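You operate a simulated robot arm through the tools that you are given. There is no shell and no other tool. Be economical: measure what you need, move in short steps, check, and stop when the job is done.

The job below is to be done with a simulated two-armed robot. You get a single attempt, and the scene is never put back.

TASK
Dust the frame back, seat it in the round frame and do up the clip.
Fine: use the soft brush and stand it back in its well; hold the frame still while you turn the clip. Set down upright: soft brush. What is to be rubbed or washed off counts as gone when no trace of it is left.

The check looks at the end state, three seconds after you hand in, the way a careful person would. Anything else that was tipped, shoved, dropped, spilled or broken makes it a failure.

THE ROBOT
Two 6-joint arms with two-finger parallel grippers on one trunk that stands fixed in place. Base frame: the origin is at the foot of the trunk, x ahead of it, y to its left, z up; the work surface is at about z = 0.8. Units: m, degrees, N and s.
The left shoulder is at [0.02, 0.148, 0.841], the right one opposite. With the tool pointing down near the work surface each hand reaches from about 0.28 to 0.9 m from the base axis, measured 20 degrees to its own side. Payload 4.4 kg a hand.
The TCP of each hand is the grasp point between the finger pads, 0.023 m short of the fingertips. In the tool frame z runs along the fingers and y along their closing line. The gripper opens to 0.094 m. The fingers are 0.038 m wide and 0.01 m thick; the gripper's body (0.054 by 0.096 m) begins 0.039 m behind the TCP.
Orientation is told as [roll, pitch, yaw] about the base's x, y, z axes, in that order, counted from this pose: with the fingers straight down and closing along the base's y, the tool's x points along the base's -x, its y along +y and its z along -z.

THE INTERFACE
- The arms move only by the tool servo_tool. It takes "left_targets", "right_targets" or both (then of equal length, played together; a hand with none holds still); each is a list of rows, each a list of 6 numbers: the shift along the base's x, y, z in m, then the turn, a rotation vector about the base's x, y, z in degrees. In form: [[x, y, z, ax, ay, az], ...]. A call has 1 to 10 rows; each row is the pose to reach, as a shift and turn from the pose commanded when the call began. "left_jaw" and "right_jaw" are, for a hand that has rows, the closure, from 0 (fully open) to 1 (shut), set as the call begins (left out, the last holds). Rows are played at 5 a second. More than 0.05 m and 8.6 degrees between two rows, or a gripper value outside its range, and nothing of the call is played. Where a pose cannot be reached the arm comes as near as it can. A force on the tool above 40 N (or 10 N above the force at the start of the call, whichever is more), or a blocked arm, ends the call early, and 0.2 s more pass. The fingers move at their own pace (about 0.045 m/s each) and stop on an object; they squeeze with about 33 N. The grip force told is the motor's: it shows also when the fingers shut on nothing. Time passes only in rows, and 0.2 s behind the last, so rows that repeat a pose let the fingers close. The reply holds the time, the measured pose of the TCP, the force on the tool along the base axes, the opening and the grip force, in the units named above and with some noise, with the torque about the TCP (base axes, N m) and any sound that the robot's microphone picked up.
- Cameras (640 x 400 px; columns grow to the right, rows downward): "scene" is now at [0.0583, 0.0049, 1.5265]; the picture's right is [0.04, -1.00, 0.00], its down [-0.51, -0.02, -0.86] and it looks along [0.86, 0.03, -0.51] (base axes); focal length 322 px, centre (320, 200). "left" rides on the left gripper at [0.086, -0.016, -0.075] in its tool frame; the picture's right is [0.18, 0.98, 0.00], its down [-0.58, 0.11, -0.81] and it looks along [-0.79, 0.15, 0.59] (tool axes); focal length 243 px, centre (320, 200). "right" rides on the right gripper at [0.086, 0.016, -0.074] in its tool frame; the picture's right is [-0.18, 0.98, 0.00], its down [-0.58, -0.11, -0.81] and it looks along [-0.79, -0.15, 0.59] (tool axes); focal length 243 px, centre (320, 200). There is no depth. A picture from a camera that has moved, and an enlarged one, comes with that camera's place and axes in the base frame and with its lens.
- grab_frame(camera): a new picture of that camera. No time passes.
- head_to(pan, tilt): turns the head with the scene camera to pan (to the left, within 86 degrees either way) and tilt (down, from -29 to 69), counted from straight ahead of the robot. It gives what a move gives.
- close_up(camera, box): a new picture of the part [left, top, right, bottom] of that camera's present view, enlarged. No time passes.
- finish_job(): hands the job in; it is judged then, once.

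Work in short steps. Places have to be worked out from the pictures, the camera data and where the tool is seen: move nearer, look again, correct. Check each grasp and each placing, and mend what went wrong. You have 120 turns and 74 pictures in all, those below and enlarged ones among them. Open the grippers and draw the arms clear of the work before you hand the job in, unless the task says otherwise; then end with one line.

The tools are called by a JSON object that holds its "method" and its "body". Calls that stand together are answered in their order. servo_tool: Moves the arms, as the interface text tells. Its arguments: {"type":"object","properties":{"left_targets":{"type":"array","items":{"type":"array","items":{"type":"number"}}},"left_jaw":{"type":"number"},"right_targets":{"type":"array","items":{"type":"array","items":{"type":"number"}}},"right_jaw":{"type":"number"}},"required":[]} The other tools are called the same way: head_to (pan, tilt) turns the head that bears the scene camera; grab_frame (camera) takes a picture; close_up (camera, box) takes an enlarged picture of a part of a camera's view; finish_job () hands the job in.

At the start:

```text
t: 0.0
left_tool_pos: [0.6542, 0.3488, 1.2155]
left_orientation: [0.1, -0.1, -0.1]
left_force: [-0.4, 0.4, 0.0]
left_wrist_torque: [0.0, -0.04, -0.02]
left_width: 0.0941
left_grip_force: 0.1
right_tool_pos: [0.5265, -0.2736, 1.1482]
right_orientation: [0.0, 0.0, 0.0]
right_force: [0.1, 0.0, -0.2]
right_wrist_torque: [-0.05, 0.02, -0.02]
right_width: 0.0941
right_grip_force: 0.1
head pan, tilt: [2.0, 30.8]
```

scene: 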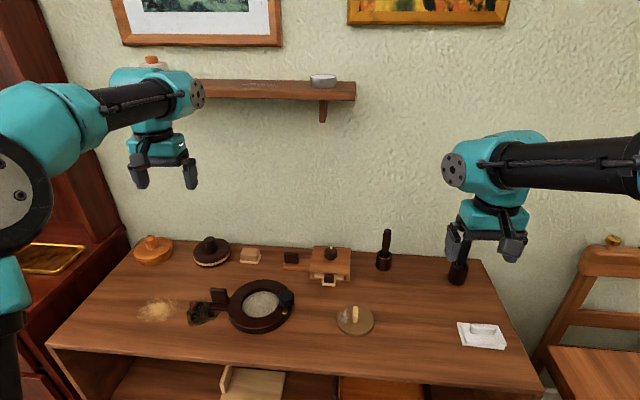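
right: 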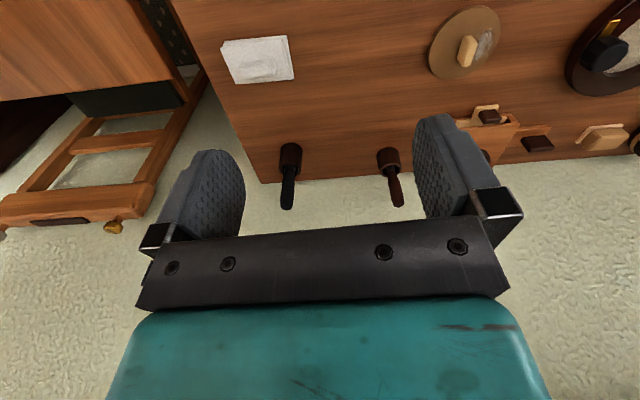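
left: 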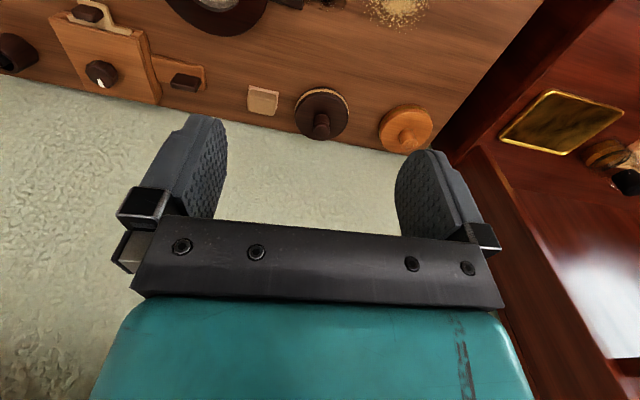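

I start with enlarged views of the table to identify the objects.

{"method": "close_up", "body": {"camera": "scene", "box": [180, 230, 400, 367]}}

{"method": "close_up", "body": {"camera": "scene", "box": [340, 220, 520, 360]}}

{"method": "close_up", "body": {"camera": "scene", "box": [120, 220, 300, 340]}}

```text
2.91 times, centred on (290, 298) of scene
camera zoom: at [0.0583, 0.0049, 1.5265], right [0.04, -1.0, 0.0], down [-0.51, -0.02, -0.86], along [0.86, 0.03, -0.51], focal length 938 px, centre (407, -86)
```

zoom: 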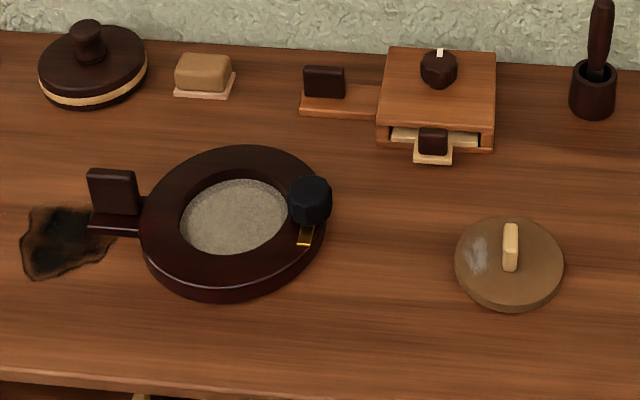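

```text
2.86 times, centred on (430, 290) of scene
camera zoom: at [0.0583, 0.0049, 1.5265], right [0.04, -1.0, 0.0], down [-0.51, -0.02, -0.86], along [0.86, 0.03, -0.51], focal length 921 px, centre (6, -57)
```

zoom: 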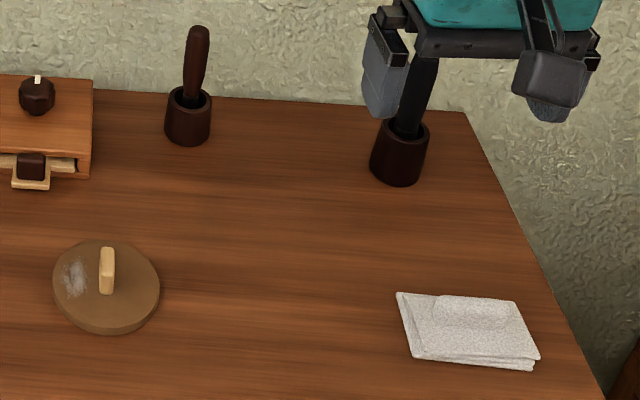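

```text
3.33 times, centred on (210, 280) of scene
camera zoom: at [0.0583, 0.0049, 1.5265], right [0.04, -1.0, 0.0], down [-0.51, -0.02, -0.86], along [0.86, 0.03, -0.51], focal length 1075 px, centre (687, -67)
```

zoom: 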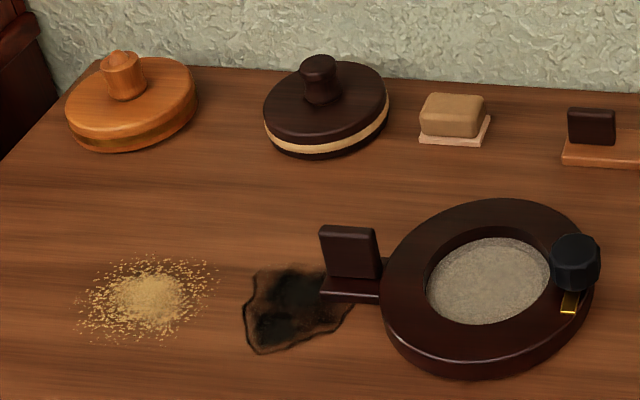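

Two candidate brushes stand in wells; I look closer through the wrist camera, and at the ring.

{"method": "close_up", "body": {"camera": "right", "box": [250, 120, 430, 232]}}

{"method": "close_up", "body": {"camera": "right", "box": [400, 0, 640, 150]}}

```text
3.56 times, centred on (340, 176) of right
camera zoom: at [0.442, -0.2568, 1.2233], right [0.18, 0.98, 0.0], down [0.58, -0.11, 0.81], along [0.79, -0.15, -0.59], focal length 863 px, centre (249, 285)
```

zoom: 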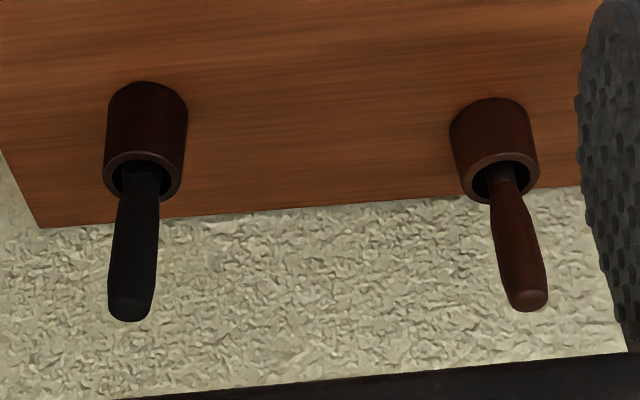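

```text
2.67 times, centred on (520, 75) of right
camera zoom: at [0.442, -0.2568, 1.2233], right [0.18, 0.98, 0.0], down [0.58, -0.11, 0.81], along [0.79, -0.15, -0.59], focal length 647 px, centre (-213, 533)
```

zoom: 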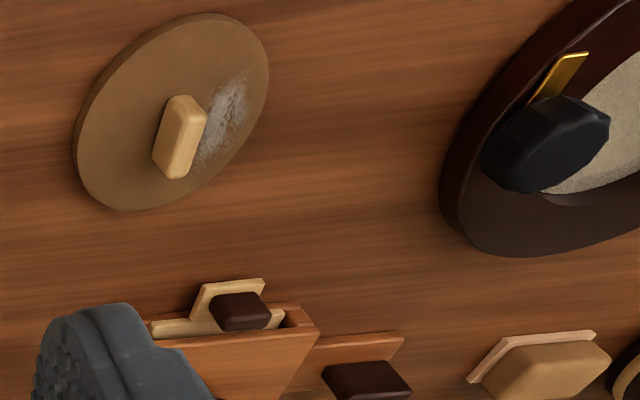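

The brown‑handled brush stands at about (0.862, -0.175), handle top z≈0.94; I bring the right hand near it, tilted 24° forward for reach.

{"method": "servo_tool", "body": {"right_targets": [[0.034, 0.0125, -0.015, 0, -3, 0], [0.068, 0.025, -0.03, 0, -6, 0], [0.102, 0.0375, -0.045, 0, -9, 0], [0.136, 0.05, -0.06, 0, -12, 0], [0.17, 0.0625, -0.075, 0, -15, 0], [0.204, 0.075, -0.09, 0, -18, 0], [0.238, 0.0875, -0.105, 0, -21, 0], [0.272, 0.0986, -0.12, 0, -24, 0]], "right_jaw": 0.2}}

{"method": "grab_frame", "body": {"camera": "right"}}

{"method": "grab_frame", "body": {"camera": "scene"}}

```text
t: 1.8
left_tool_pos: [0.6538, 0.3477, 1.2173]
left_orientation: [0.1, 0.0, -0.1]
left_force: [-0.3, 0.3, 0.2]
left_wrist_torque: [-0.03, -0.06, 0.0]
left_width: 0.0939
left_grip_force: 0.0
right_tool_pos: [0.7986, -0.1765, 1.028]
right_orientation: [0.1, -24.2, 0.0]
right_force: [-0.5, -0.6, 0.8]
right_wrist_torque: [0.06, -0.02, 0.02]
right_width: 0.0752
right_grip_force: 0.2
head pan, tilt: [2.0, 30.8]
```

```text
65 pictures are left
camera right: at [0.6901, -0.1602, 1.0613], right [0.17, 0.98, 0.07], down [0.2, -0.11, 0.97], along [0.96, -0.15, -0.22], focal length 243 px, centre (320, 200)
```

right: 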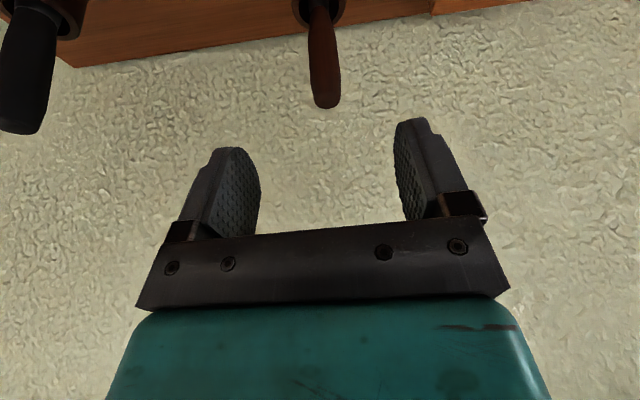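

```text
64 pictures are left
```

scene: 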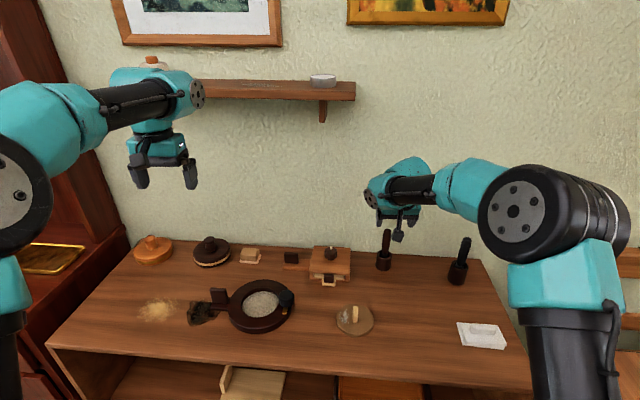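

The handle is centred between the fingers at y≈-0.176; I descend along the tool axis to grip height z≈0.912.

{"method": "servo_tool", "body": {"right_targets": [[0.022, 0, -0.02, 0, 0, 0], [0.036, 0, -0.05, 0, 0, 0], [0.05, 0, -0.085, 0, 0, 0], [0.065, 0, -0.114, 0, 0, 0], [0.065, 0, -0.114, 0, 0, 0]]}}

{"method": "grab_frame", "body": {"camera": "right"}}

```text
t: 3.0
left_tool_pos: [0.6547, 0.3476, 1.216]
left_orientation: [0.1, 0.0, -0.1]
left_force: [-0.4, 0.0, 0.2]
left_wrist_torque: [-0.01, -0.01, 0.01]
left_width: 0.0939
left_grip_force: 0.0
right_tool_pos: [0.8624, -0.1749, 0.914]
right_orientation: [0.0, -24.0, 0.0]
right_force: [-0.3, -1.1, -0.5]
right_wrist_torque: [-0.02, -0.02, -0.01]
right_width: 0.0751
right_grip_force: 0.2
head pan, tilt: [2.0, 30.8]
```

```text
63 pictures are left
camera right: at [0.7565, -0.1586, 0.9469], right [0.17, 0.98, 0.08], down [0.2, -0.11, 0.97], along [0.96, -0.15, -0.22], focal length 243 px, centre (320, 200)
```

right: 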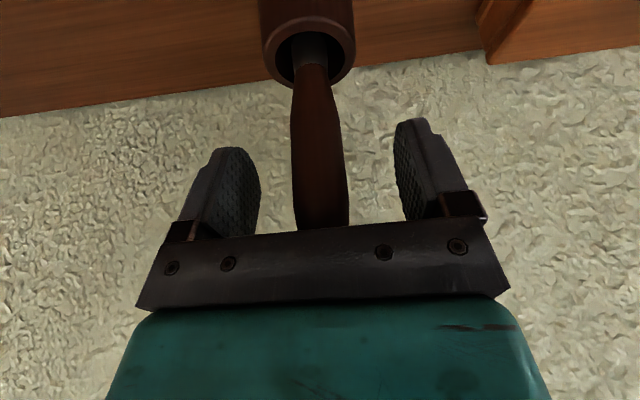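

The handle is between the pads; I close the jaw.

{"method": "servo_tool", "body": {"right_targets": [[0, 0, 0, 0, 0, 0], [0, 0, 0, 0, 0, 0], [0, 0, 0, 0, 0, 0], [0, 0, 0, 0, 0, 0], [0, 0, 0, 0, 0, 0]], "right_jaw": 1}}

```text
t: 4.2
left_tool_pos: [0.6555, 0.348, 1.2165]
left_orientation: [-0.1, 0.1, 0.0]
left_force: [-0.1, 0.3, -0.7]
left_wrist_torque: [0.0, 0.02, -0.03]
left_width: 0.0938
left_grip_force: 0.0
right_tool_pos: [0.8633, -0.1753, 0.9141]
right_orientation: [-0.1, -24.0, -0.1]
right_force: [-0.9, 0.2, 0.7]
right_wrist_torque: [0.02, -0.02, -0.04]
right_width: 0.0227
right_grip_force: 33.2
head pan, tilt: [2.0, 30.8]
```

Gripped at 23 mm. I lift straight up.

{"method": "servo_tool", "body": {"right_targets": [[0, 0, 0.02, 0, 0, 0], [0, 0, 0.045, 0, 0, 0], [0, 0, 0.08, 0, 0, 0], [0, 0, 0.115, 0, 0, 0], [0, 0, 0.15, 0, 0, 0]]}}

{"method": "grab_frame", "body": {"camera": "right"}}

{"method": "close_up", "body": {"camera": "scene", "box": [340, 160, 480, 290]}}

```text
t: 5.4
left_tool_pos: [0.6546, 0.3476, 1.2166]
left_orientation: [0.1, 0.0, 0.0]
left_force: [0.0, -0.6, 0.7]
left_wrist_torque: [0.02, 0.01, -0.01]
left_width: 0.0939
left_grip_force: 0.0
right_tool_pos: [0.8641, -0.1739, 1.0625]
right_orientation: [0.0, -23.9, 0.0]
right_force: [0.7, 0.4, -0.4]
right_wrist_torque: [-0.01, -0.04, 0.0]
right_width: 0.0223
right_grip_force: 32.8
head pan, tilt: [2.0, 30.8]
```

```text
62 pictures are left
camera right: at [0.7558, -0.1573, 1.0965], right [0.17, 0.98, 0.07], down [0.2, -0.11, 0.97], along [0.96, -0.15, -0.22], focal length 243 px, centre (320, 200)
```

right: 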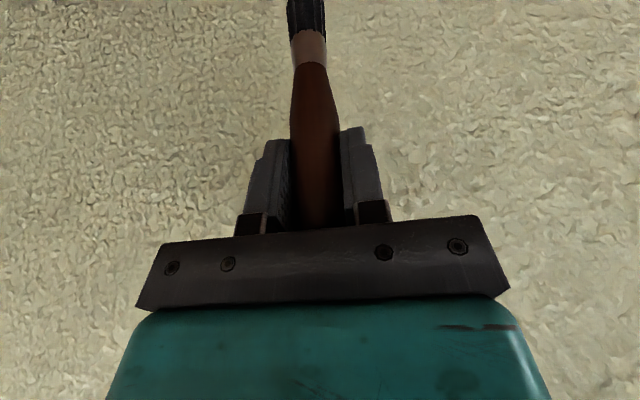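

```text
3.08 times, centred on (410, 225) of scene
camera zoom: at [0.0585, 0.0048, 1.5265], right [0.04, -1.0, 0.0], down [-0.51, -0.02, -0.86], along [0.86, 0.03, -0.51], focal length 992 px, centre (43, 123)
```

zoom: 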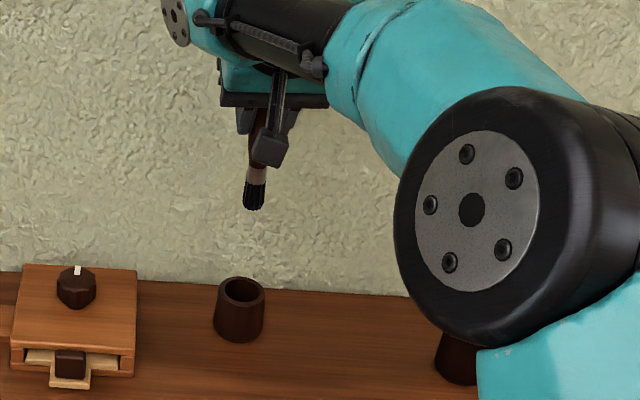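

Black bristles with a pale ferrule; I look closer to decide if this is the soft one.

{"method": "close_up", "body": {"camera": "scene", "box": [380, 200, 412, 236]}}

{"method": "close_up", "body": {"camera": "right", "box": [270, 0, 350, 50]}}

```text
11.11 times, centred on (396, 218) of scene
camera zoom: at [0.0585, 0.0048, 1.5265], right [0.04, -1.0, 0.0], down [-0.51, -0.02, -0.86], along [0.86, 0.03, -0.51], focal length 3583 px, centre (-524, 0)
```

zoom: 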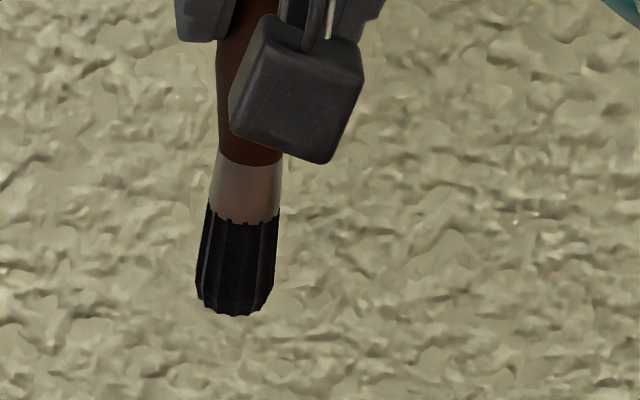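

```text
8.00 times, centred on (310, 25) of right
camera zoom: at [0.7558, -0.1573, 1.0965], right [0.17, 0.98, 0.07], down [0.2, -0.11, 0.97], along [0.96, -0.15, -0.22], focal length 1941 px, centre (400, 1600)
```

zoom: 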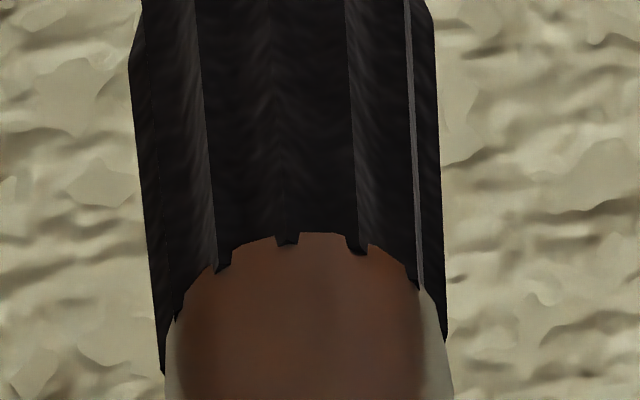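

It looks stiff and coarse, but I can only tell by comparing. I put it back exactly where it came from and check the other.

{"method": "servo_tool", "body": {"right_targets": [[0, 0, -0.035, 0, 0, 0], [0, 0, -0.07, 0, 0, 0], [0, 0, -0.105, 0, 0, 0], [0, 0, -0.13, 0, 0, 0], [0, 0, -0.149, 0, 0, 0], [0, 0, -0.149, 0, 0, 0]]}}

{"method": "servo_tool", "body": {"right_targets": [[0, 0, 0, 0, 0, 0], [0, 0, 0, 0, 0, 0], [0, 0, 0, 0, 0, 0], [0, 0, 0, 0, 0, 0]], "right_jaw": 0.2}}

{"method": "grab_frame", "body": {"camera": "right"}}

```text
t: 6.8
left_tool_pos: [0.6538, 0.3476, 1.2171]
left_orientation: [-0.1, -0.1, 0.0]
left_force: [-0.1, 0.0, -0.3]
left_wrist_torque: [-0.03, -0.01, 0.0]
left_width: 0.0937
left_grip_force: 0.0
right_tool_pos: [0.8623, -0.1757, 0.9161]
right_orientation: [0.0, -24.1, 0.0]
right_force: [1.6, -2.4, 7.9]
right_wrist_torque: [-0.34, -0.05, -0.04]
right_width: 0.0227
right_grip_force: 33.3
head pan, tilt: [2.0, 30.8]
```

```text
t: 7.8
left_tool_pos: [0.6543, 0.3478, 1.2164]
left_orientation: [0.0, 0.0, -0.1]
left_force: [0.8, -0.8, -0.4]
left_wrist_torque: [0.03, 0.03, 0.0]
left_width: 0.094
left_grip_force: 0.1
right_tool_pos: [0.8614, -0.174, 0.9141]
right_orientation: [0.0, -24.1, 0.0]
right_force: [0.7, -0.3, -0.1]
right_wrist_torque: [-0.04, -0.02, 0.0]
right_width: 0.0754
right_grip_force: 0.0
head pan, tilt: [2.0, 30.8]
```

```text
58 pictures are left
camera right: at [0.7541, -0.1587, 0.9476], right [0.17, 0.98, 0.07], down [0.2, -0.11, 0.97], along [0.96, -0.15, -0.22], focal length 243 px, centre (320, 200)
```

right: 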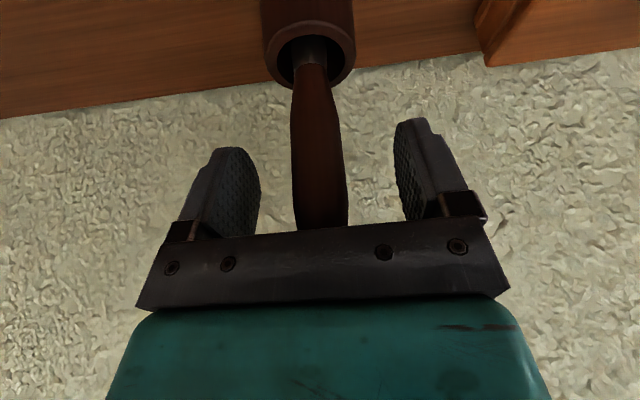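

It is seated as before. I back out along the tool axis and go over to the black‑handled brush at about (0.828, -0.405).

{"method": "servo_tool", "body": {"right_targets": [[-0.012, 0, 0.03, 0, 0, 0], [-0.028, 0, 0.065, 0, 0, 0], [-0.044, 0, 0.1, 0, 0, 0], [-0.06, 0, 0.13, 0, 0, 0], [-0.066, -0.04, 0.145, 0, 0, 0], [-0.072, -0.085, 0.145, 0, 0, 0], [-0.08, -0.13, 0.145, 0, 0, 0], [-0.085, -0.18, 0.145, 0, 0, 0], [-0.09, -0.23, 0.145, 0, 0, 0]]}}

{"method": "grab_frame", "body": {"camera": "right"}}

```text
refused: row 8 steps farther than a row can; nothing moved
```

```text
57 pictures are left
camera right: at [0.7541, -0.1587, 0.9476], right [0.17, 0.98, 0.07], down [0.2, -0.11, 0.97], along [0.96, -0.15, -0.22], focal length 243 px, centre (320, 200)
```

right: 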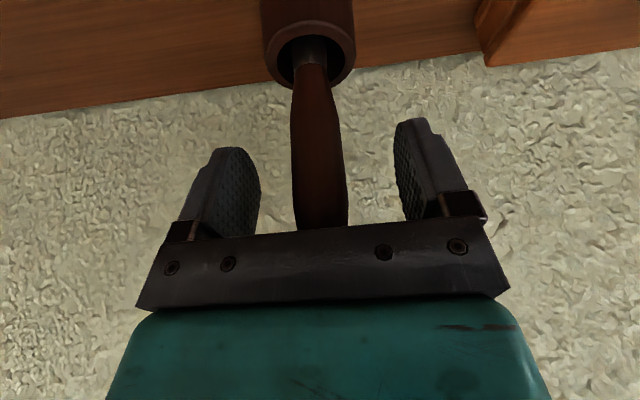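

The steps were slightly too long; same path with shorter rows.

{"method": "servo_tool", "body": {"right_targets": [[-0.012, 0, 0.03, 0, 0, 0], [-0.028, 0, 0.065, 0, 0, 0], [-0.044, 0, 0.1, 0, 0, 0], [-0.06, 0, 0.135, 0, 0, 0], [-0.066, -0.035, 0.145, 0, 0, 0], [-0.07, -0.075, 0.145, 0, 0, 0], [-0.075, -0.115, 0.145, 0, 0, 0], [-0.08, -0.155, 0.145, 0, 0, 0], [-0.085, -0.195, 0.145, 0, 0, 0], [-0.088, -0.23, 0.145, 0, 0, 0]]}}

{"method": "grab_frame", "body": {"camera": "right"}}

```text
t: 10.0
left_tool_pos: [0.6537, 0.3468, 1.2151]
left_orientation: [0.0, 0.0, -0.1]
left_force: [0.6, 1.1, 0.4]
left_wrist_torque: [-0.01, 0.01, -0.06]
left_width: 0.094
left_grip_force: 0.0
right_tool_pos: [0.7773, -0.4032, 1.058]
right_orientation: [0.0, -24.0, 0.0]
right_force: [0.4, 0.4, -0.2]
right_wrist_torque: [-0.02, -0.01, -0.01]
right_width: 0.0753
right_grip_force: 0.0
head pan, tilt: [2.0, 30.8]
```

```text
56 pictures are left
camera right: at [0.6699, -0.3878, 1.0917], right [0.17, 0.98, 0.08], down [0.2, -0.11, 0.97], along [0.96, -0.15, -0.22], focal length 243 px, centre (320, 200)
```

right: 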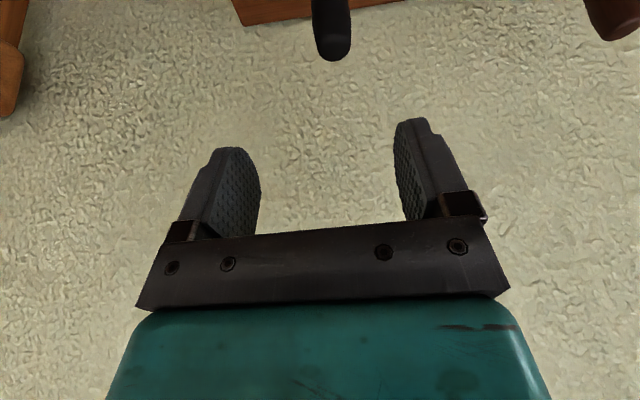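

The handle top sits at about (0.834, -0.395); I descend around it and grip.

{"method": "servo_tool", "body": {"right_targets": [[0.005, 0.007, -0.035, 0, 0, 0], [0.016, 0.007, -0.06, 0, 0, 0], [0.029, 0.007, -0.09, 0, 0, 0], [0.043, 0.007, -0.12, 0, 0, 0], [0.054, 0.007, -0.145, 0, 0, 0], [0.054, 0.007, -0.145, 0, 0, 0]]}}

{"method": "grab_frame", "body": {"camera": "right"}}

```text
t: 11.2
left_tool_pos: [0.6543, 0.3479, 1.216]
left_orientation: [0.0, 0.0, 0.0]
left_force: [-0.9, -0.7, -0.3]
left_wrist_torque: [-0.02, 0.02, 0.0]
left_width: 0.094
left_grip_force: 0.0
right_tool_pos: [0.8328, -0.4003, 0.9309]
right_orientation: [-0.2, -25.2, 0.0]
right_force: [-1.3, -0.3, 15.8]
right_wrist_torque: [0.1, 0.43, 0.0]
right_width: 0.0753
right_grip_force: 0.2
head pan, tilt: [2.0, 30.8]
stopped in row 6 (right hand): the force on the tool passed its limit (the readings are from after the stop); the commanded pose is now the measured one
```

```text
55 pictures are left
camera right: at [0.7239, -0.3829, 0.9614], right [0.17, 0.98, 0.07], down [0.18, -0.1, 0.98], along [0.97, -0.15, -0.2], focal length 243 px, centre (320, 200)
```

right: 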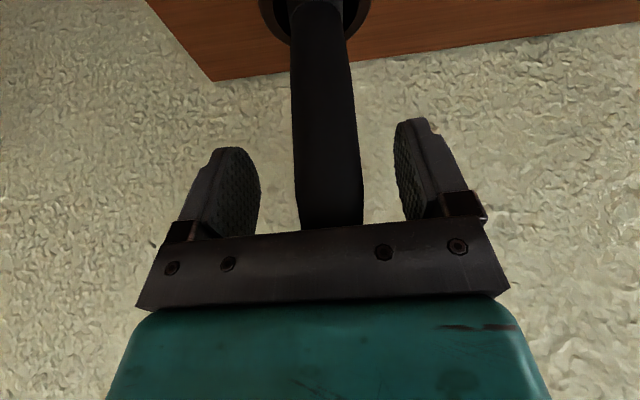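

The palm touched this taller handle; I raise 8 mm, then close.

{"method": "servo_tool", "body": {"right_targets": [[0, 0.003, 0.008, 0, 1, 0], [0, 0.003, 0.008, 0, 1, 0]]}}

{"method": "servo_tool", "body": {"right_targets": [[0, 0, 0, 0, 0, 0], [0, 0, 0, 0, 0, 0], [0, 0, 0, 0, 0, 0], [0, 0, 0, 0, 0, 0]], "right_jaw": 1}}

{"method": "servo_tool", "body": {"right_targets": [[0, 0, 0.02, 0, 0, 0], [0, 0, 0.045, 0, 0, 0], [0, 0, 0.08, 0, 0, 0], [0, 0, 0.115, 0, 0, 0], [0, 0, 0.15, 0, 0, 0]]}}

{"method": "close_up", "body": {"camera": "scene", "box": [420, 180, 520, 260]}}

{"method": "close_up", "body": {"camera": "right", "box": [240, 0, 400, 100]}}

```text
t: 11.8
left_tool_pos: [0.6554, 0.3483, 1.2166]
left_orientation: [0.0, 0.0, -0.1]
left_force: [-0.2, 1.2, -1.1]
left_wrist_torque: [-0.01, 0.01, 0.01]
left_width: 0.0939
left_grip_force: 0.0
right_tool_pos: [0.8323, -0.3974, 0.9356]
right_orientation: [-0.3, -24.0, 0.0]
right_force: [0.0, 0.3, 0.4]
right_wrist_torque: [0.01, 0.01, -0.04]
right_width: 0.0751
right_grip_force: 0.1
head pan, tilt: [2.0, 30.8]
```

```text
t: 12.8
left_tool_pos: [0.6542, 0.3476, 1.2167]
left_orientation: [0.1, 0.1, 0.1]
left_force: [-0.6, 0.2, 0.2]
left_wrist_torque: [0.01, 0.02, -0.04]
left_width: 0.094
left_grip_force: 0.0
right_tool_pos: [0.8326, -0.3961, 0.9356]
right_orientation: [-0.2, -23.8, 0.0]
right_force: [0.3, 2.3, 0.7]
right_wrist_torque: [0.2, 0.03, -0.08]
right_width: 0.0233
right_grip_force: 32.7
head pan, tilt: [2.0, 30.8]
```

```text
t: 14.0
left_tool_pos: [0.6547, 0.3473, 1.2158]
left_orientation: [0.0, 0.0, 0.0]
left_force: [0.0, -0.7, 0.1]
left_wrist_torque: [-0.02, -0.01, -0.01]
left_width: 0.0939
left_grip_force: 0.1
right_tool_pos: [0.8303, -0.3982, 1.0868]
right_orientation: [-0.1, -23.9, 0.0]
right_force: [-0.3, -1.3, -0.7]
right_wrist_torque: [-0.02, -0.04, 0.0]
right_width: 0.0234
right_grip_force: 33.3
head pan, tilt: [2.0, 30.8]
```

```text
5.00 times, centred on (470, 220) of scene
camera zoom: at [0.0585, 0.0048, 1.5265], right [0.04, -1.0, 0.0], down [-0.51, -0.02, -0.86], along [0.86, 0.03, -0.51], focal length 1612 px, centre (-430, 100)
```

zoom: 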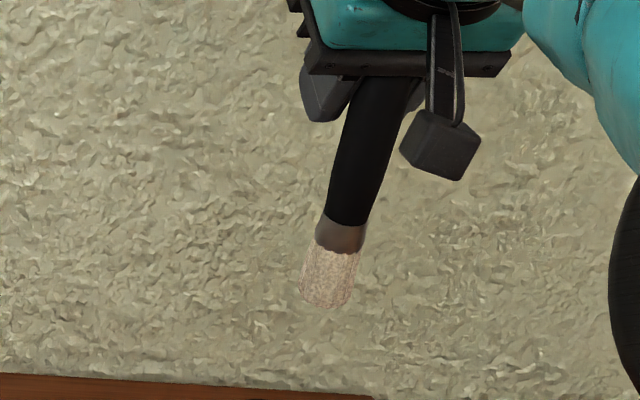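

```text
4.00 times, centred on (320, 50) of right
camera zoom: at [0.7226, -0.3811, 1.1196], right [0.17, 0.98, 0.07], down [0.2, -0.11, 0.97], along [0.96, -0.15, -0.22], focal length 970 px, centre (320, 800)
```

zoom: 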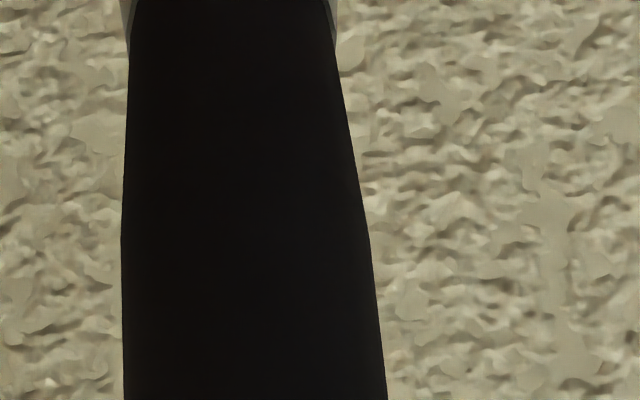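

Pale fluffy bristles: this is the soft brush. I carry it to above the dust on the frame back at about (0.647, -0.043), its tip hanging about 0.125 m below the TCP.

{"method": "servo_tool", "body": {"right_targets": [[-0.017, 0.035, 0, 0, 0, 0], [-0.034, 0.071, 0, 0, 0, 0], [-0.051, 0.107, 0, 0, 0, 0], [-0.068, 0.142, 0, 0, 0, 0], [-0.085, 0.178, -0.015, 0, 0, 0], [-0.102, 0.213, -0.03, 0, 0, 0], [-0.119, 0.249, -0.045, 0, 0, 0], [-0.136, 0.284, -0.06, 0, 0, 0], [-0.153, 0.32, -0.075, 0, 0, 0], [-0.17, 0.355, -0.09, 0, 0, 0]]}}

{"method": "close_up", "body": {"camera": "scene", "box": [290, 230, 420, 350]}}

{"method": "grab_frame", "body": {"camera": "left"}}

{"method": "grab_frame", "body": {"camera": "right"}}

```text
t: 16.2
left_tool_pos: [0.655, 0.3475, 1.2162]
left_orientation: [0.1, 0.0, -0.1]
left_force: [0.3, 0.0, 0.6]
left_wrist_torque: [0.01, 0.0, 0.02]
left_width: 0.094
left_grip_force: 0.1
right_tool_pos: [0.6613, -0.0419, 0.9944]
right_orientation: [-0.3, -23.9, 0.0]
right_force: [-0.4, 0.5, 0.3]
right_wrist_torque: [0.01, -0.01, 0.02]
right_width: 0.0233
right_grip_force: 33.6
head pan, tilt: [2.0, 30.8]
```

```text
3.33 times, centred on (355, 290) of scene
camera zoom: at [0.0583, 0.0046, 1.5265], right [0.04, -1.0, 0.0], down [-0.51, -0.02, -0.86], along [0.86, 0.03, -0.51], focal length 1075 px, centre (203, -100)
```

zoom: 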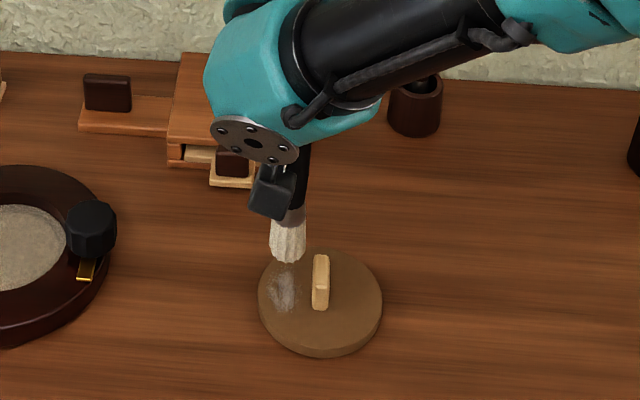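

```text
51 pictures are left
camera left: at [0.5689, 0.3319, 1.2911], right [-0.18, 0.98, 0.0], down [0.58, 0.11, 0.81], along [0.79, 0.15, -0.59], focal length 243 px, centre (320, 200)
```

left: 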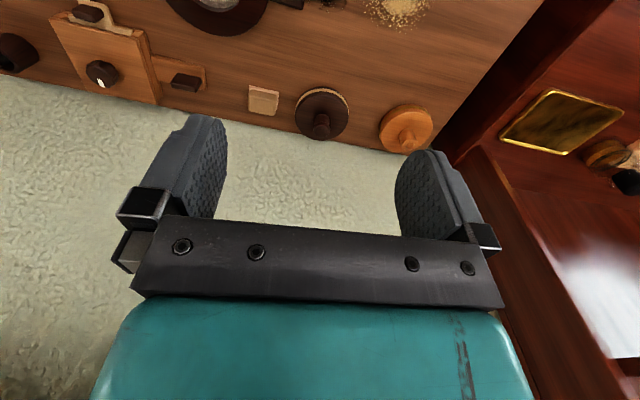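

```text
50 pictures are left
camera right: at [0.5532, -0.0246, 1.028], right [0.17, 0.98, 0.07], down [0.2, -0.11, 0.97], along [0.96, -0.15, -0.22], focal length 243 px, centre (320, 200)
```

right: 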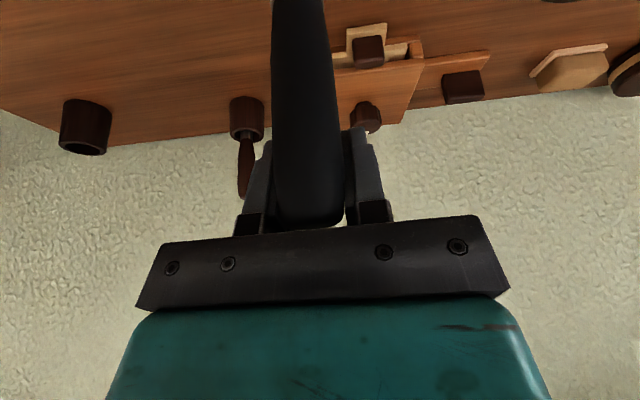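

The brush tip is about at (0.634, -0.042, 0.865), dust spans x 0.622–0.668, y −0.03 to −0.05. I move over its middle and lower gently until contact shows.

{"method": "servo_tool", "body": {"right_targets": [[0.006, 0, -0.02, 0, 0, 0], [0.01, 0, -0.04, 0, 0, 0], [0.01, 0, -0.044, 0, 0, 0], [0.01, 0, -0.044, 0, 0, 0]]}}

{"method": "close_up", "body": {"camera": "scene", "box": [315, 270, 395, 340]}}

```text
t: 17.2
left_tool_pos: [0.6554, 0.3474, 1.2163]
left_orientation: [0.0, 0.0, 0.1]
left_force: [0.2, -0.3, -1.0]
left_wrist_torque: [0.01, 0.02, 0.01]
left_width: 0.0942
left_grip_force: 0.0
right_tool_pos: [0.6716, -0.0417, 0.9506]
right_orientation: [-0.2, -23.9, 0.1]
right_force: [0.2, -1.0, -0.9]
right_wrist_torque: [0.0, -0.05, 0.02]
right_width: 0.0232
right_grip_force: 33.0
head pan, tilt: [2.0, 30.8]
```

```text
5.71 times, centred on (355, 305) of scene
camera zoom: at [0.0583, 0.0049, 1.5265], right [0.04, -1.0, 0.0], down [-0.51, -0.02, -0.86], along [0.86, 0.03, -0.51], focal length 1843 px, centre (120, -400)
```

zoom: 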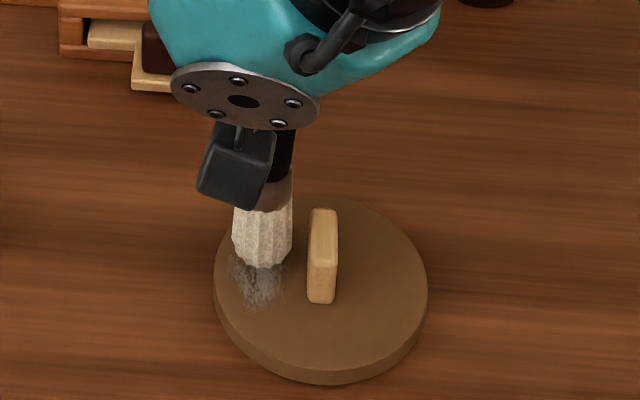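

Tip is just above the plate; I lower in 3 mm steps until a force appears.

{"method": "servo_tool", "body": {"right_targets": [[0, 0, -0.003, 0, 0, 0], [0, 0, -0.006, 0, 0, 0], [0, 0, -0.009, 0, 0, 0], [0, 0, -0.009, 0, 0, 0]]}}

```text
t: 18.2
left_tool_pos: [0.6541, 0.348, 1.2162]
left_orientation: [0.1, 0.0, 0.0]
left_force: [-0.2, -0.1, -0.8]
left_wrist_torque: [-0.03, 0.01, 0.03]
left_width: 0.0943
left_grip_force: 0.1
right_tool_pos: [0.6704, -0.0411, 0.9429]
right_orientation: [-0.2, -23.8, 0.0]
right_force: [-0.1, 0.1, 0.0]
right_wrist_torque: [0.03, -0.01, 0.03]
right_width: 0.0233
right_grip_force: 33.4
head pan, tilt: [2.0, 30.8]
```

{"method": "servo_tool", "body": {"right_targets": [[0, 0, -0.003, 0, 0, 0], [0, 0, -0.006, 0, 0, 0], [0, 0, -0.006, 0, 0, 0]]}}

{"method": "close_up", "body": {"camera": "scene", "box": [315, 270, 395, 340]}}

```text
t: 19.0
left_tool_pos: [0.6539, 0.3476, 1.2162]
left_orientation: [0.0, 0.0, 0.0]
left_force: [-0.1, 0.6, -0.3]
left_wrist_torque: [0.03, -0.03, 0.0]
left_width: 0.094
left_grip_force: 0.1
right_tool_pos: [0.6728, -0.041, 0.9383]
right_orientation: [-0.2, -24.2, 0.0]
right_force: [1.2, -1.2, 25.7]
right_wrist_torque: [-0.14, 0.49, 0.13]
right_width: 0.0232
right_grip_force: 33.0
head pan, tilt: [2.0, 30.8]
```

```text
5.71 times, centred on (355, 305) of scene
camera zoom: at [0.0578, 0.0049, 1.5265], right [0.04, -1.0, 0.0], down [-0.51, -0.02, -0.86], along [0.86, 0.03, -0.51], focal length 1843 px, centre (120, -400)
```

zoom: 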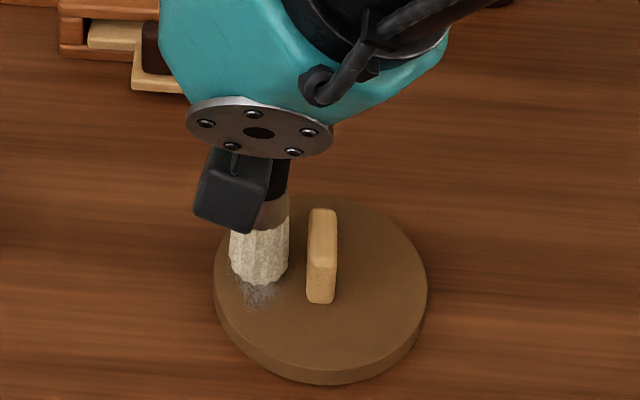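

Contact at 26 N — too firm; I ease up 2 mm and stroke toward −x and back.

{"method": "servo_tool", "body": {"right_targets": [[0, 0, 0.002, 0, 0, 0], [-0.008, 0, 0.002, 0, 0, 0], [-0.016, 0, 0.002, 0, 0, 0], [-0.024, 0, 0.002, 0, 0, 0], [-0.012, 0, 0.002, 0, 0, 0], [0, 0, 0.002, 0, 0, 0], [0.01, 0, 0.002, 0, 0, 0], [0.02, 0, 0.002, 0, 0, 0]]}}

{"method": "close_up", "body": {"camera": "scene", "box": [315, 270, 395, 340]}}

```text
t: 20.8
left_tool_pos: [0.6545, 0.3486, 1.2164]
left_orientation: [0.0, 0.0, 0.0]
left_force: [0.8, 0.5, 0.2]
left_wrist_torque: [-0.01, -0.03, 0.03]
left_width: 0.094
left_grip_force: 0.1
right_tool_pos: [0.6922, -0.0414, 0.9391]
right_orientation: [-0.2, -23.9, -0.1]
right_force: [-1.7, -0.1, 1.8]
right_wrist_torque: [0.03, 0.11, 0.02]
right_width: 0.0229
right_grip_force: 33.3
head pan, tilt: [2.0, 30.8]
```

```text
5.71 times, centred on (355, 305) of scene
camera zoom: at [0.0582, 0.0049, 1.5265], right [0.04, -1.0, 0.0], down [-0.51, -0.02, -0.86], along [0.86, 0.03, -0.51], focal length 1843 px, centre (120, -400)
```

zoom: 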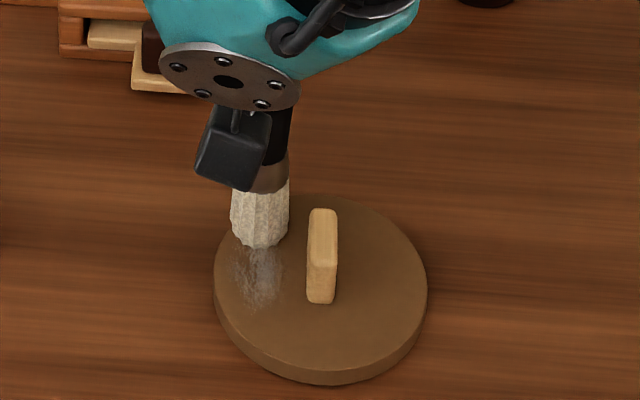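

The dust is fading and the plate did not move. More strokes with a touch more pressure and small y offsets.

{"method": "servo_tool", "body": {"right_targets": [[-0.012, 0, -0.001, 0, 0, 0], [-0.024, 0, -0.001, 0, 0, 0], [-0.036, 0, -0.001, 0, 0, 0], [-0.05, 0, -0.001, 0, 0, 0], [-0.05, 0.006, -0.001, 0, 0, 0], [-0.036, 0.006, -0.001, 0, 0, 0], [-0.024, 0.006, -0.001, 0, 0, 0], [-0.012, 0.006, -0.001, 0, 0, 0], [0, 0.006, -0.001, 0, 0, 0], [0.004, 0.0, -0.001, 0, 0, 0]]}}

{"method": "servo_tool", "body": {"right_targets": [[-0.016, -0.006, 0, 0, 0, 0], [-0.028, -0.006, 0, 0, 0, 0], [-0.04, -0.006, 0, 0, 0, 0], [-0.054, -0.006, 0, 0, 0, 0], [-0.054, 0.0, 0, 0, 0, 0], [-0.04, 0.0, 0, 0, 0, 0], [-0.028, 0, 0, 0, 0, 0], [-0.016, 0, 0, 0, 0, 0], [-0.004, 0, 0, 0, 0, 0], [0, 0, 0, 0, 0, 0]]}}

{"method": "close_up", "body": {"camera": "scene", "box": [315, 270, 395, 340]}}

```text
t: 23.0
left_tool_pos: [0.6542, 0.347, 1.2165]
left_orientation: [-0.1, 0.0, 0.0]
left_force: [0.0, -0.2, 0.1]
left_wrist_torque: [-0.02, 0.02, 0.01]
left_width: 0.094
left_grip_force: 0.1
right_tool_pos: [0.6946, -0.0426, 0.9376]
right_orientation: [-0.2, -24.0, 0.0]
right_force: [-0.1, 1.4, 5.1]
right_wrist_torque: [0.19, 0.29, -0.01]
right_width: 0.0232
right_grip_force: 33.0
head pan, tilt: [2.0, 30.8]
```

```text
t: 25.2
left_tool_pos: [0.6543, 0.3483, 1.2168]
left_orientation: [-0.1, 0.0, 0.1]
left_force: [-0.2, 0.7, -0.2]
left_wrist_torque: [-0.01, -0.02, 0.03]
left_width: 0.0938
left_grip_force: 0.0
right_tool_pos: [0.6966, -0.0416, 0.9375]
right_orientation: [-0.3, -23.9, 0.1]
right_force: [-2.1, 0.0, 6.4]
right_wrist_torque: [0.05, 0.4, -0.01]
right_width: 0.0233
right_grip_force: 33.5
head pan, tilt: [2.0, 30.8]
```

```text
5.71 times, centred on (355, 305) of scene
camera zoom: at [0.0581, 0.0049, 1.5265], right [0.04, -1.0, 0.0], down [-0.51, -0.02, -0.86], along [0.86, 0.03, -0.51], focal length 1843 px, centre (120, -400)
```

zoom: 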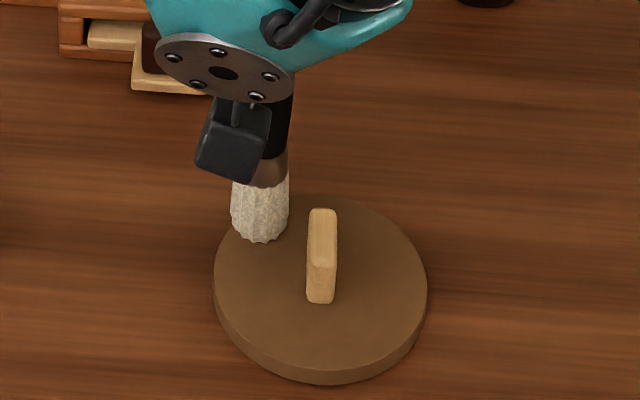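

It looks clean; I add one more pass for safety, lift, and inspect.

{"method": "servo_tool", "body": {"right_targets": [[-0.014, 0.003, 0, 0, 0, 0], [-0.028, 0.003, 0, 0, 0, 0], [-0.042, 0.003, 0, 0, 0, 0], [-0.056, 0.003, 0, 0, 0, 0], [-0.042, -0.004, 0, 0, 0, 0], [-0.028, -0.004, 0, 0, 0, 0], [-0.014, -0.004, 0, 0, 0, 0], [0, -0.004, 0, 0, 0, 0], [0, 0, 0.03, 0, 0, 0], [0.02, -0.03, 0.06, 0, 0, 0]]}}

{"method": "servo_tool", "body": {"right_targets": [[0.017, -0.035, 0.03, 0, 0, 0], [0.034, -0.071, 0.06, 0, 0, 0], [0.051, -0.107, 0.08, 0, 0, 0], [0.068, -0.142, 0.08, 0, 0, 0], [0.085, -0.178, 0.08, 0, 0, 0], [0.1, -0.213, 0.08, 0, 0, 0], [0.11, -0.249, 0.08, 0, 0, 0], [0.114, -0.284, 0.08, 0, 0, 0], [0.116, -0.32, 0.08, 0, 0, 0], [0.116, -0.326, 0.08, 0, 0, 0]]}}

{"method": "close_up", "body": {"camera": "scene", "box": [315, 270, 395, 340]}}

{"method": "close_up", "body": {"camera": "scene", "box": [420, 180, 520, 300]}}

```text
t: 27.4
left_tool_pos: [0.6542, 0.3483, 1.216]
left_orientation: [-0.1, 0.0, 0.0]
left_force: [0.7, 0.5, 0.1]
left_wrist_torque: [-0.02, 0.04, 0.0]
left_width: 0.0936
left_grip_force: 0.1
right_tool_pos: [0.7157, -0.0728, 0.9977]
right_orientation: [-0.2, -23.9, 0.2]
right_force: [0.0, 0.6, -0.1]
right_wrist_torque: [0.01, 0.0, -0.01]
right_width: 0.0233
right_grip_force: 32.9
head pan, tilt: [2.0, 30.8]
```

```text
t: 29.6
left_tool_pos: [0.6545, 0.3483, 1.2161]
left_orientation: [0.1, -0.1, 0.1]
left_force: [-0.5, 0.3, 0.6]
left_wrist_torque: [-0.01, 0.02, -0.04]
left_width: 0.0938
left_grip_force: 0.1
right_tool_pos: [0.8326, -0.3986, 1.0775]
right_orientation: [-0.1, -23.9, 0.0]
right_force: [-0.4, 1.2, 0.3]
right_wrist_torque: [-0.02, -0.02, -0.02]
right_width: 0.0232
right_grip_force: 32.8
head pan, tilt: [2.0, 30.8]
```

```text
5.71 times, centred on (355, 305) of scene
camera zoom: at [0.0582, 0.0049, 1.5265], right [0.04, -1.0, 0.0], down [-0.51, -0.02, -0.86], along [0.86, 0.03, -0.51], focal length 1843 px, centre (120, -400)
```

zoom: 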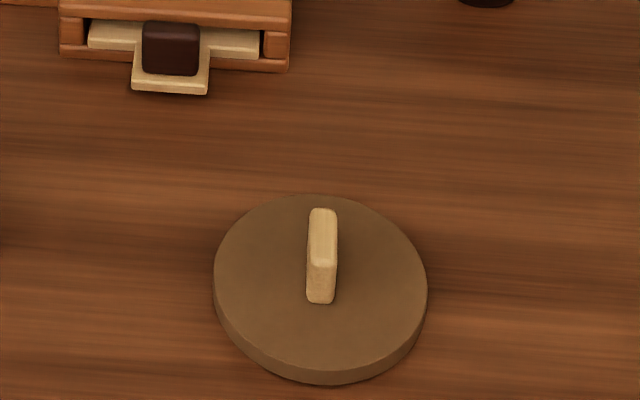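

```text
3.33 times, centred on (470, 240) of scene
camera zoom: at [0.0582, 0.0049, 1.5265], right [0.04, -1.0, 0.0], down [-0.51, -0.02, -0.86], along [0.86, 0.03, -0.51], focal length 1075 px, centre (-180, 67)
```

zoom: 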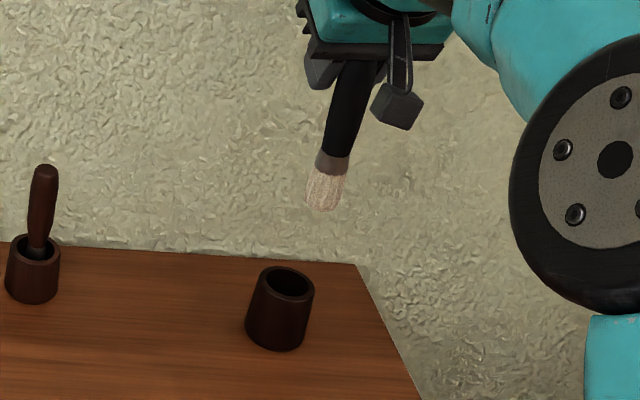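

Plate is clean. The brush is over its well at the pose it was lifted from; I lower 0.142 m in steps.

{"method": "servo_tool", "body": {"right_targets": [[0, 0.001, -0.03, 0, 0, 0], [0, 0.001, -0.06, 0, 0, 0], [0, 0.001, -0.085, 0, 0, 0], [0, 0.001, -0.105, 0, 0, 0], [0, 0.001, -0.12, 0, 0, 0], [0, 0.001, -0.131, 0, 0, 0], [0, 0.001, -0.139, 0, 0, 0], [0, 0.001, -0.139, 0, 0, 0]]}}

{"method": "close_up", "body": {"camera": "scene", "box": [420, 180, 520, 300]}}

```text
t: 31.4
left_tool_pos: [0.6539, 0.3478, 1.2166]
left_orientation: [0.0, 0.0, 0.0]
left_force: [0.5, 0.0, 0.3]
left_wrist_torque: [0.0, 0.01, 0.01]
left_width: 0.0941
left_grip_force: 0.1
right_tool_pos: [0.8314, -0.3975, 0.9391]
right_orientation: [-0.1, -24.0, 0.0]
right_force: [0.7, -1.1, -0.8]
right_wrist_torque: [-0.05, 0.0, 0.07]
right_width: 0.0236
right_grip_force: 33.3
head pan, tilt: [2.0, 30.8]
```

```text
3.33 times, centred on (470, 240) of scene
camera zoom: at [0.0582, 0.0049, 1.5265], right [0.04, -1.0, 0.0], down [-0.51, -0.02, -0.86], along [0.86, 0.03, -0.51], focal length 1075 px, centre (-180, 67)
```

zoom: 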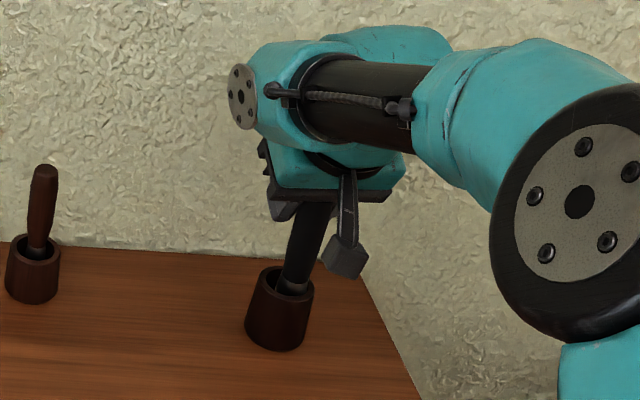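

It's in the well. I lower the last 3 mm and open.

{"method": "servo_tool", "body": {"right_targets": [[0, 0, -0.003, 0, 0, 0], [0, 0, -0.003, 0, 0, 0]]}}

{"method": "servo_tool", "body": {"right_targets": [[0, 0, 0, 0, 0, 0], [0, 0, 0, 0, 0, 0], [0, 0, 0, 0, 0, 0], [0, 0, 0, 0, 0, 0]], "right_jaw": 0.2}}

{"method": "servo_tool", "body": {"right_targets": [[-0.008, 0, 0.02, 0, 0, 0], [-0.02, 0, 0.05, 0, 0, 0], [-0.033, 0, 0.085, 0, 0, 0], [-0.046, 0, 0.12, 0, 0, 0], [-0.06, 0, 0.155, 0, 0, 0], [-0.09, 0.02, 0.16, 0, 0, 0], [-0.12, 0.05, 0.16, 0, 0, 0]]}}

{"method": "grab_frame", "body": {"camera": "scene"}}

```text
t: 32.0
left_tool_pos: [0.6548, 0.347, 1.2168]
left_orientation: [0.0, 0.0, 0.0]
left_force: [0.5, -0.4, -0.3]
left_wrist_torque: [-0.01, 0.01, -0.01]
left_width: 0.094
left_grip_force: 0.0
right_tool_pos: [0.8319, -0.3961, 0.9345]
right_orientation: [-0.2, -23.9, -0.1]
right_force: [-0.9, -0.6, -0.6]
right_wrist_torque: [0.05, -0.03, 0.02]
right_width: 0.0234
right_grip_force: 32.6
head pan, tilt: [2.0, 30.8]
```

```text
t: 33.0
left_tool_pos: [0.6549, 0.3486, 1.2166]
left_orientation: [0.0, 0.0, 0.0]
left_force: [-0.9, 0.2, -0.8]
left_wrist_torque: [0.04, -0.02, 0.0]
left_width: 0.0941
left_grip_force: 0.1
right_tool_pos: [0.8324, -0.3961, 0.9363]
right_orientation: [-0.2, -24.0, 0.0]
right_force: [-0.6, -0.3, 0.3]
right_wrist_torque: [-0.01, 0.02, 0.01]
right_width: 0.0751
right_grip_force: 0.0
head pan, tilt: [2.0, 30.8]
```

```text
t: 34.6
left_tool_pos: [0.6543, 0.3484, 1.2161]
left_orientation: [-0.1, 0.0, 0.0]
left_force: [-0.7, -0.9, -0.5]
left_wrist_torque: [0.06, 0.03, 0.02]
left_width: 0.0939
left_grip_force: 0.0
right_tool_pos: [0.7129, -0.3474, 1.0966]
right_orientation: [-0.3, -23.8, 0.0]
right_force: [-0.3, -0.5, 0.5]
right_wrist_torque: [0.02, 0.03, 0.0]
right_width: 0.0753
right_grip_force: 0.0
head pan, tilt: [2.0, 30.8]
```

```text
42 pictures are left
```

scene: 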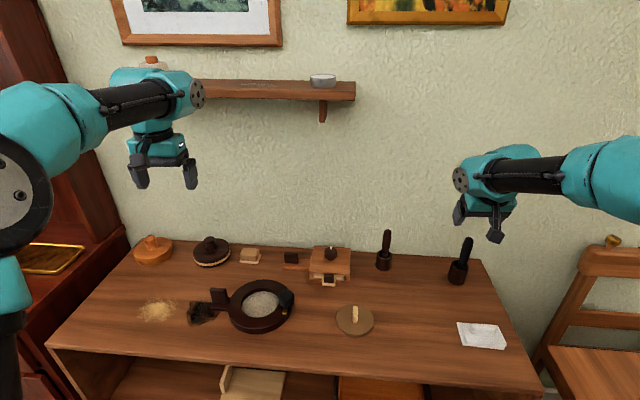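

Soft brush stands in its well. Next I bring the left hand over for a closer look at the ring, clip and handle block.

{"method": "servo_tool", "body": {"left_targets": [[-0.022, -0.018, -0.023, 0, 0, 0], [-0.044, -0.036, -0.047, 0, 0, 0], [-0.066, -0.054, -0.071, 0, 0, 0], [-0.088, -0.072, -0.095, 0, 0, 0], [-0.11, -0.091, -0.118, 0, 0, 0], [-0.132, -0.109, -0.142, 0, 0, 0], [-0.154, -0.128, -0.166, 0, 0, 0]]}}

{"method": "grab_frame", "body": {"camera": "left"}}

{"method": "close_up", "body": {"camera": "left", "box": [160, 60, 400, 210]}}

```text
t: 36.2
left_tool_pos: [0.4994, 0.2195, 1.0514]
left_orientation: [0.0, 0.0, 0.0]
left_force: [0.9, 0.7, 0.7]
left_wrist_torque: [0.02, 0.01, -0.01]
left_width: 0.0939
left_grip_force: 0.1
right_tool_pos: [0.7134, -0.3483, 1.097]
right_orientation: [-0.1, -23.8, 0.0]
right_force: [0.9, -0.5, -0.3]
right_wrist_torque: [0.03, 0.03, -0.01]
right_width: 0.0751
right_grip_force: 0.1
head pan, tilt: [2.0, 30.8]
```

```text
41 pictures are left
camera left: at [0.4134, 0.2037, 1.1249], right [-0.18, 0.98, 0.0], down [0.58, 0.11, 0.81], along [0.79, 0.15, -0.59], focal length 243 px, centre (320, 200)
```

left: 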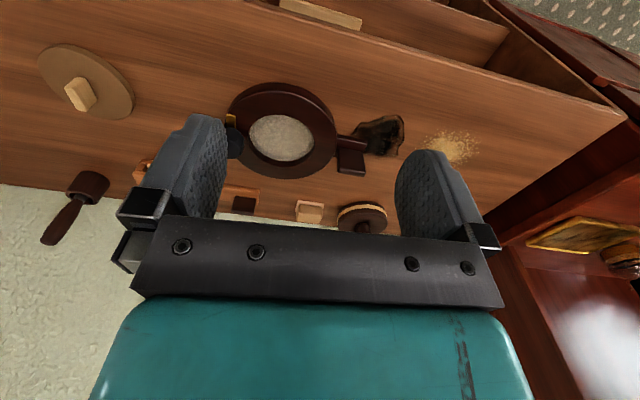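

```text
2.67 times, centred on (280, 135) of left
camera zoom: at [0.4134, 0.2037, 1.1249], right [-0.18, 0.98, 0.0], down [0.58, 0.11, 0.81], along [0.79, 0.15, -0.59], focal length 647 px, centre (427, 373)
```

zoom: 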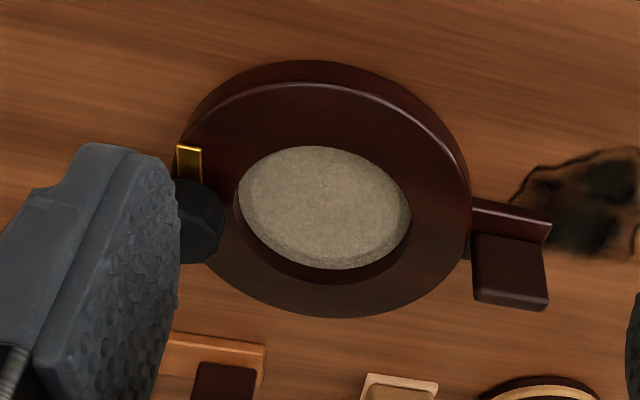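

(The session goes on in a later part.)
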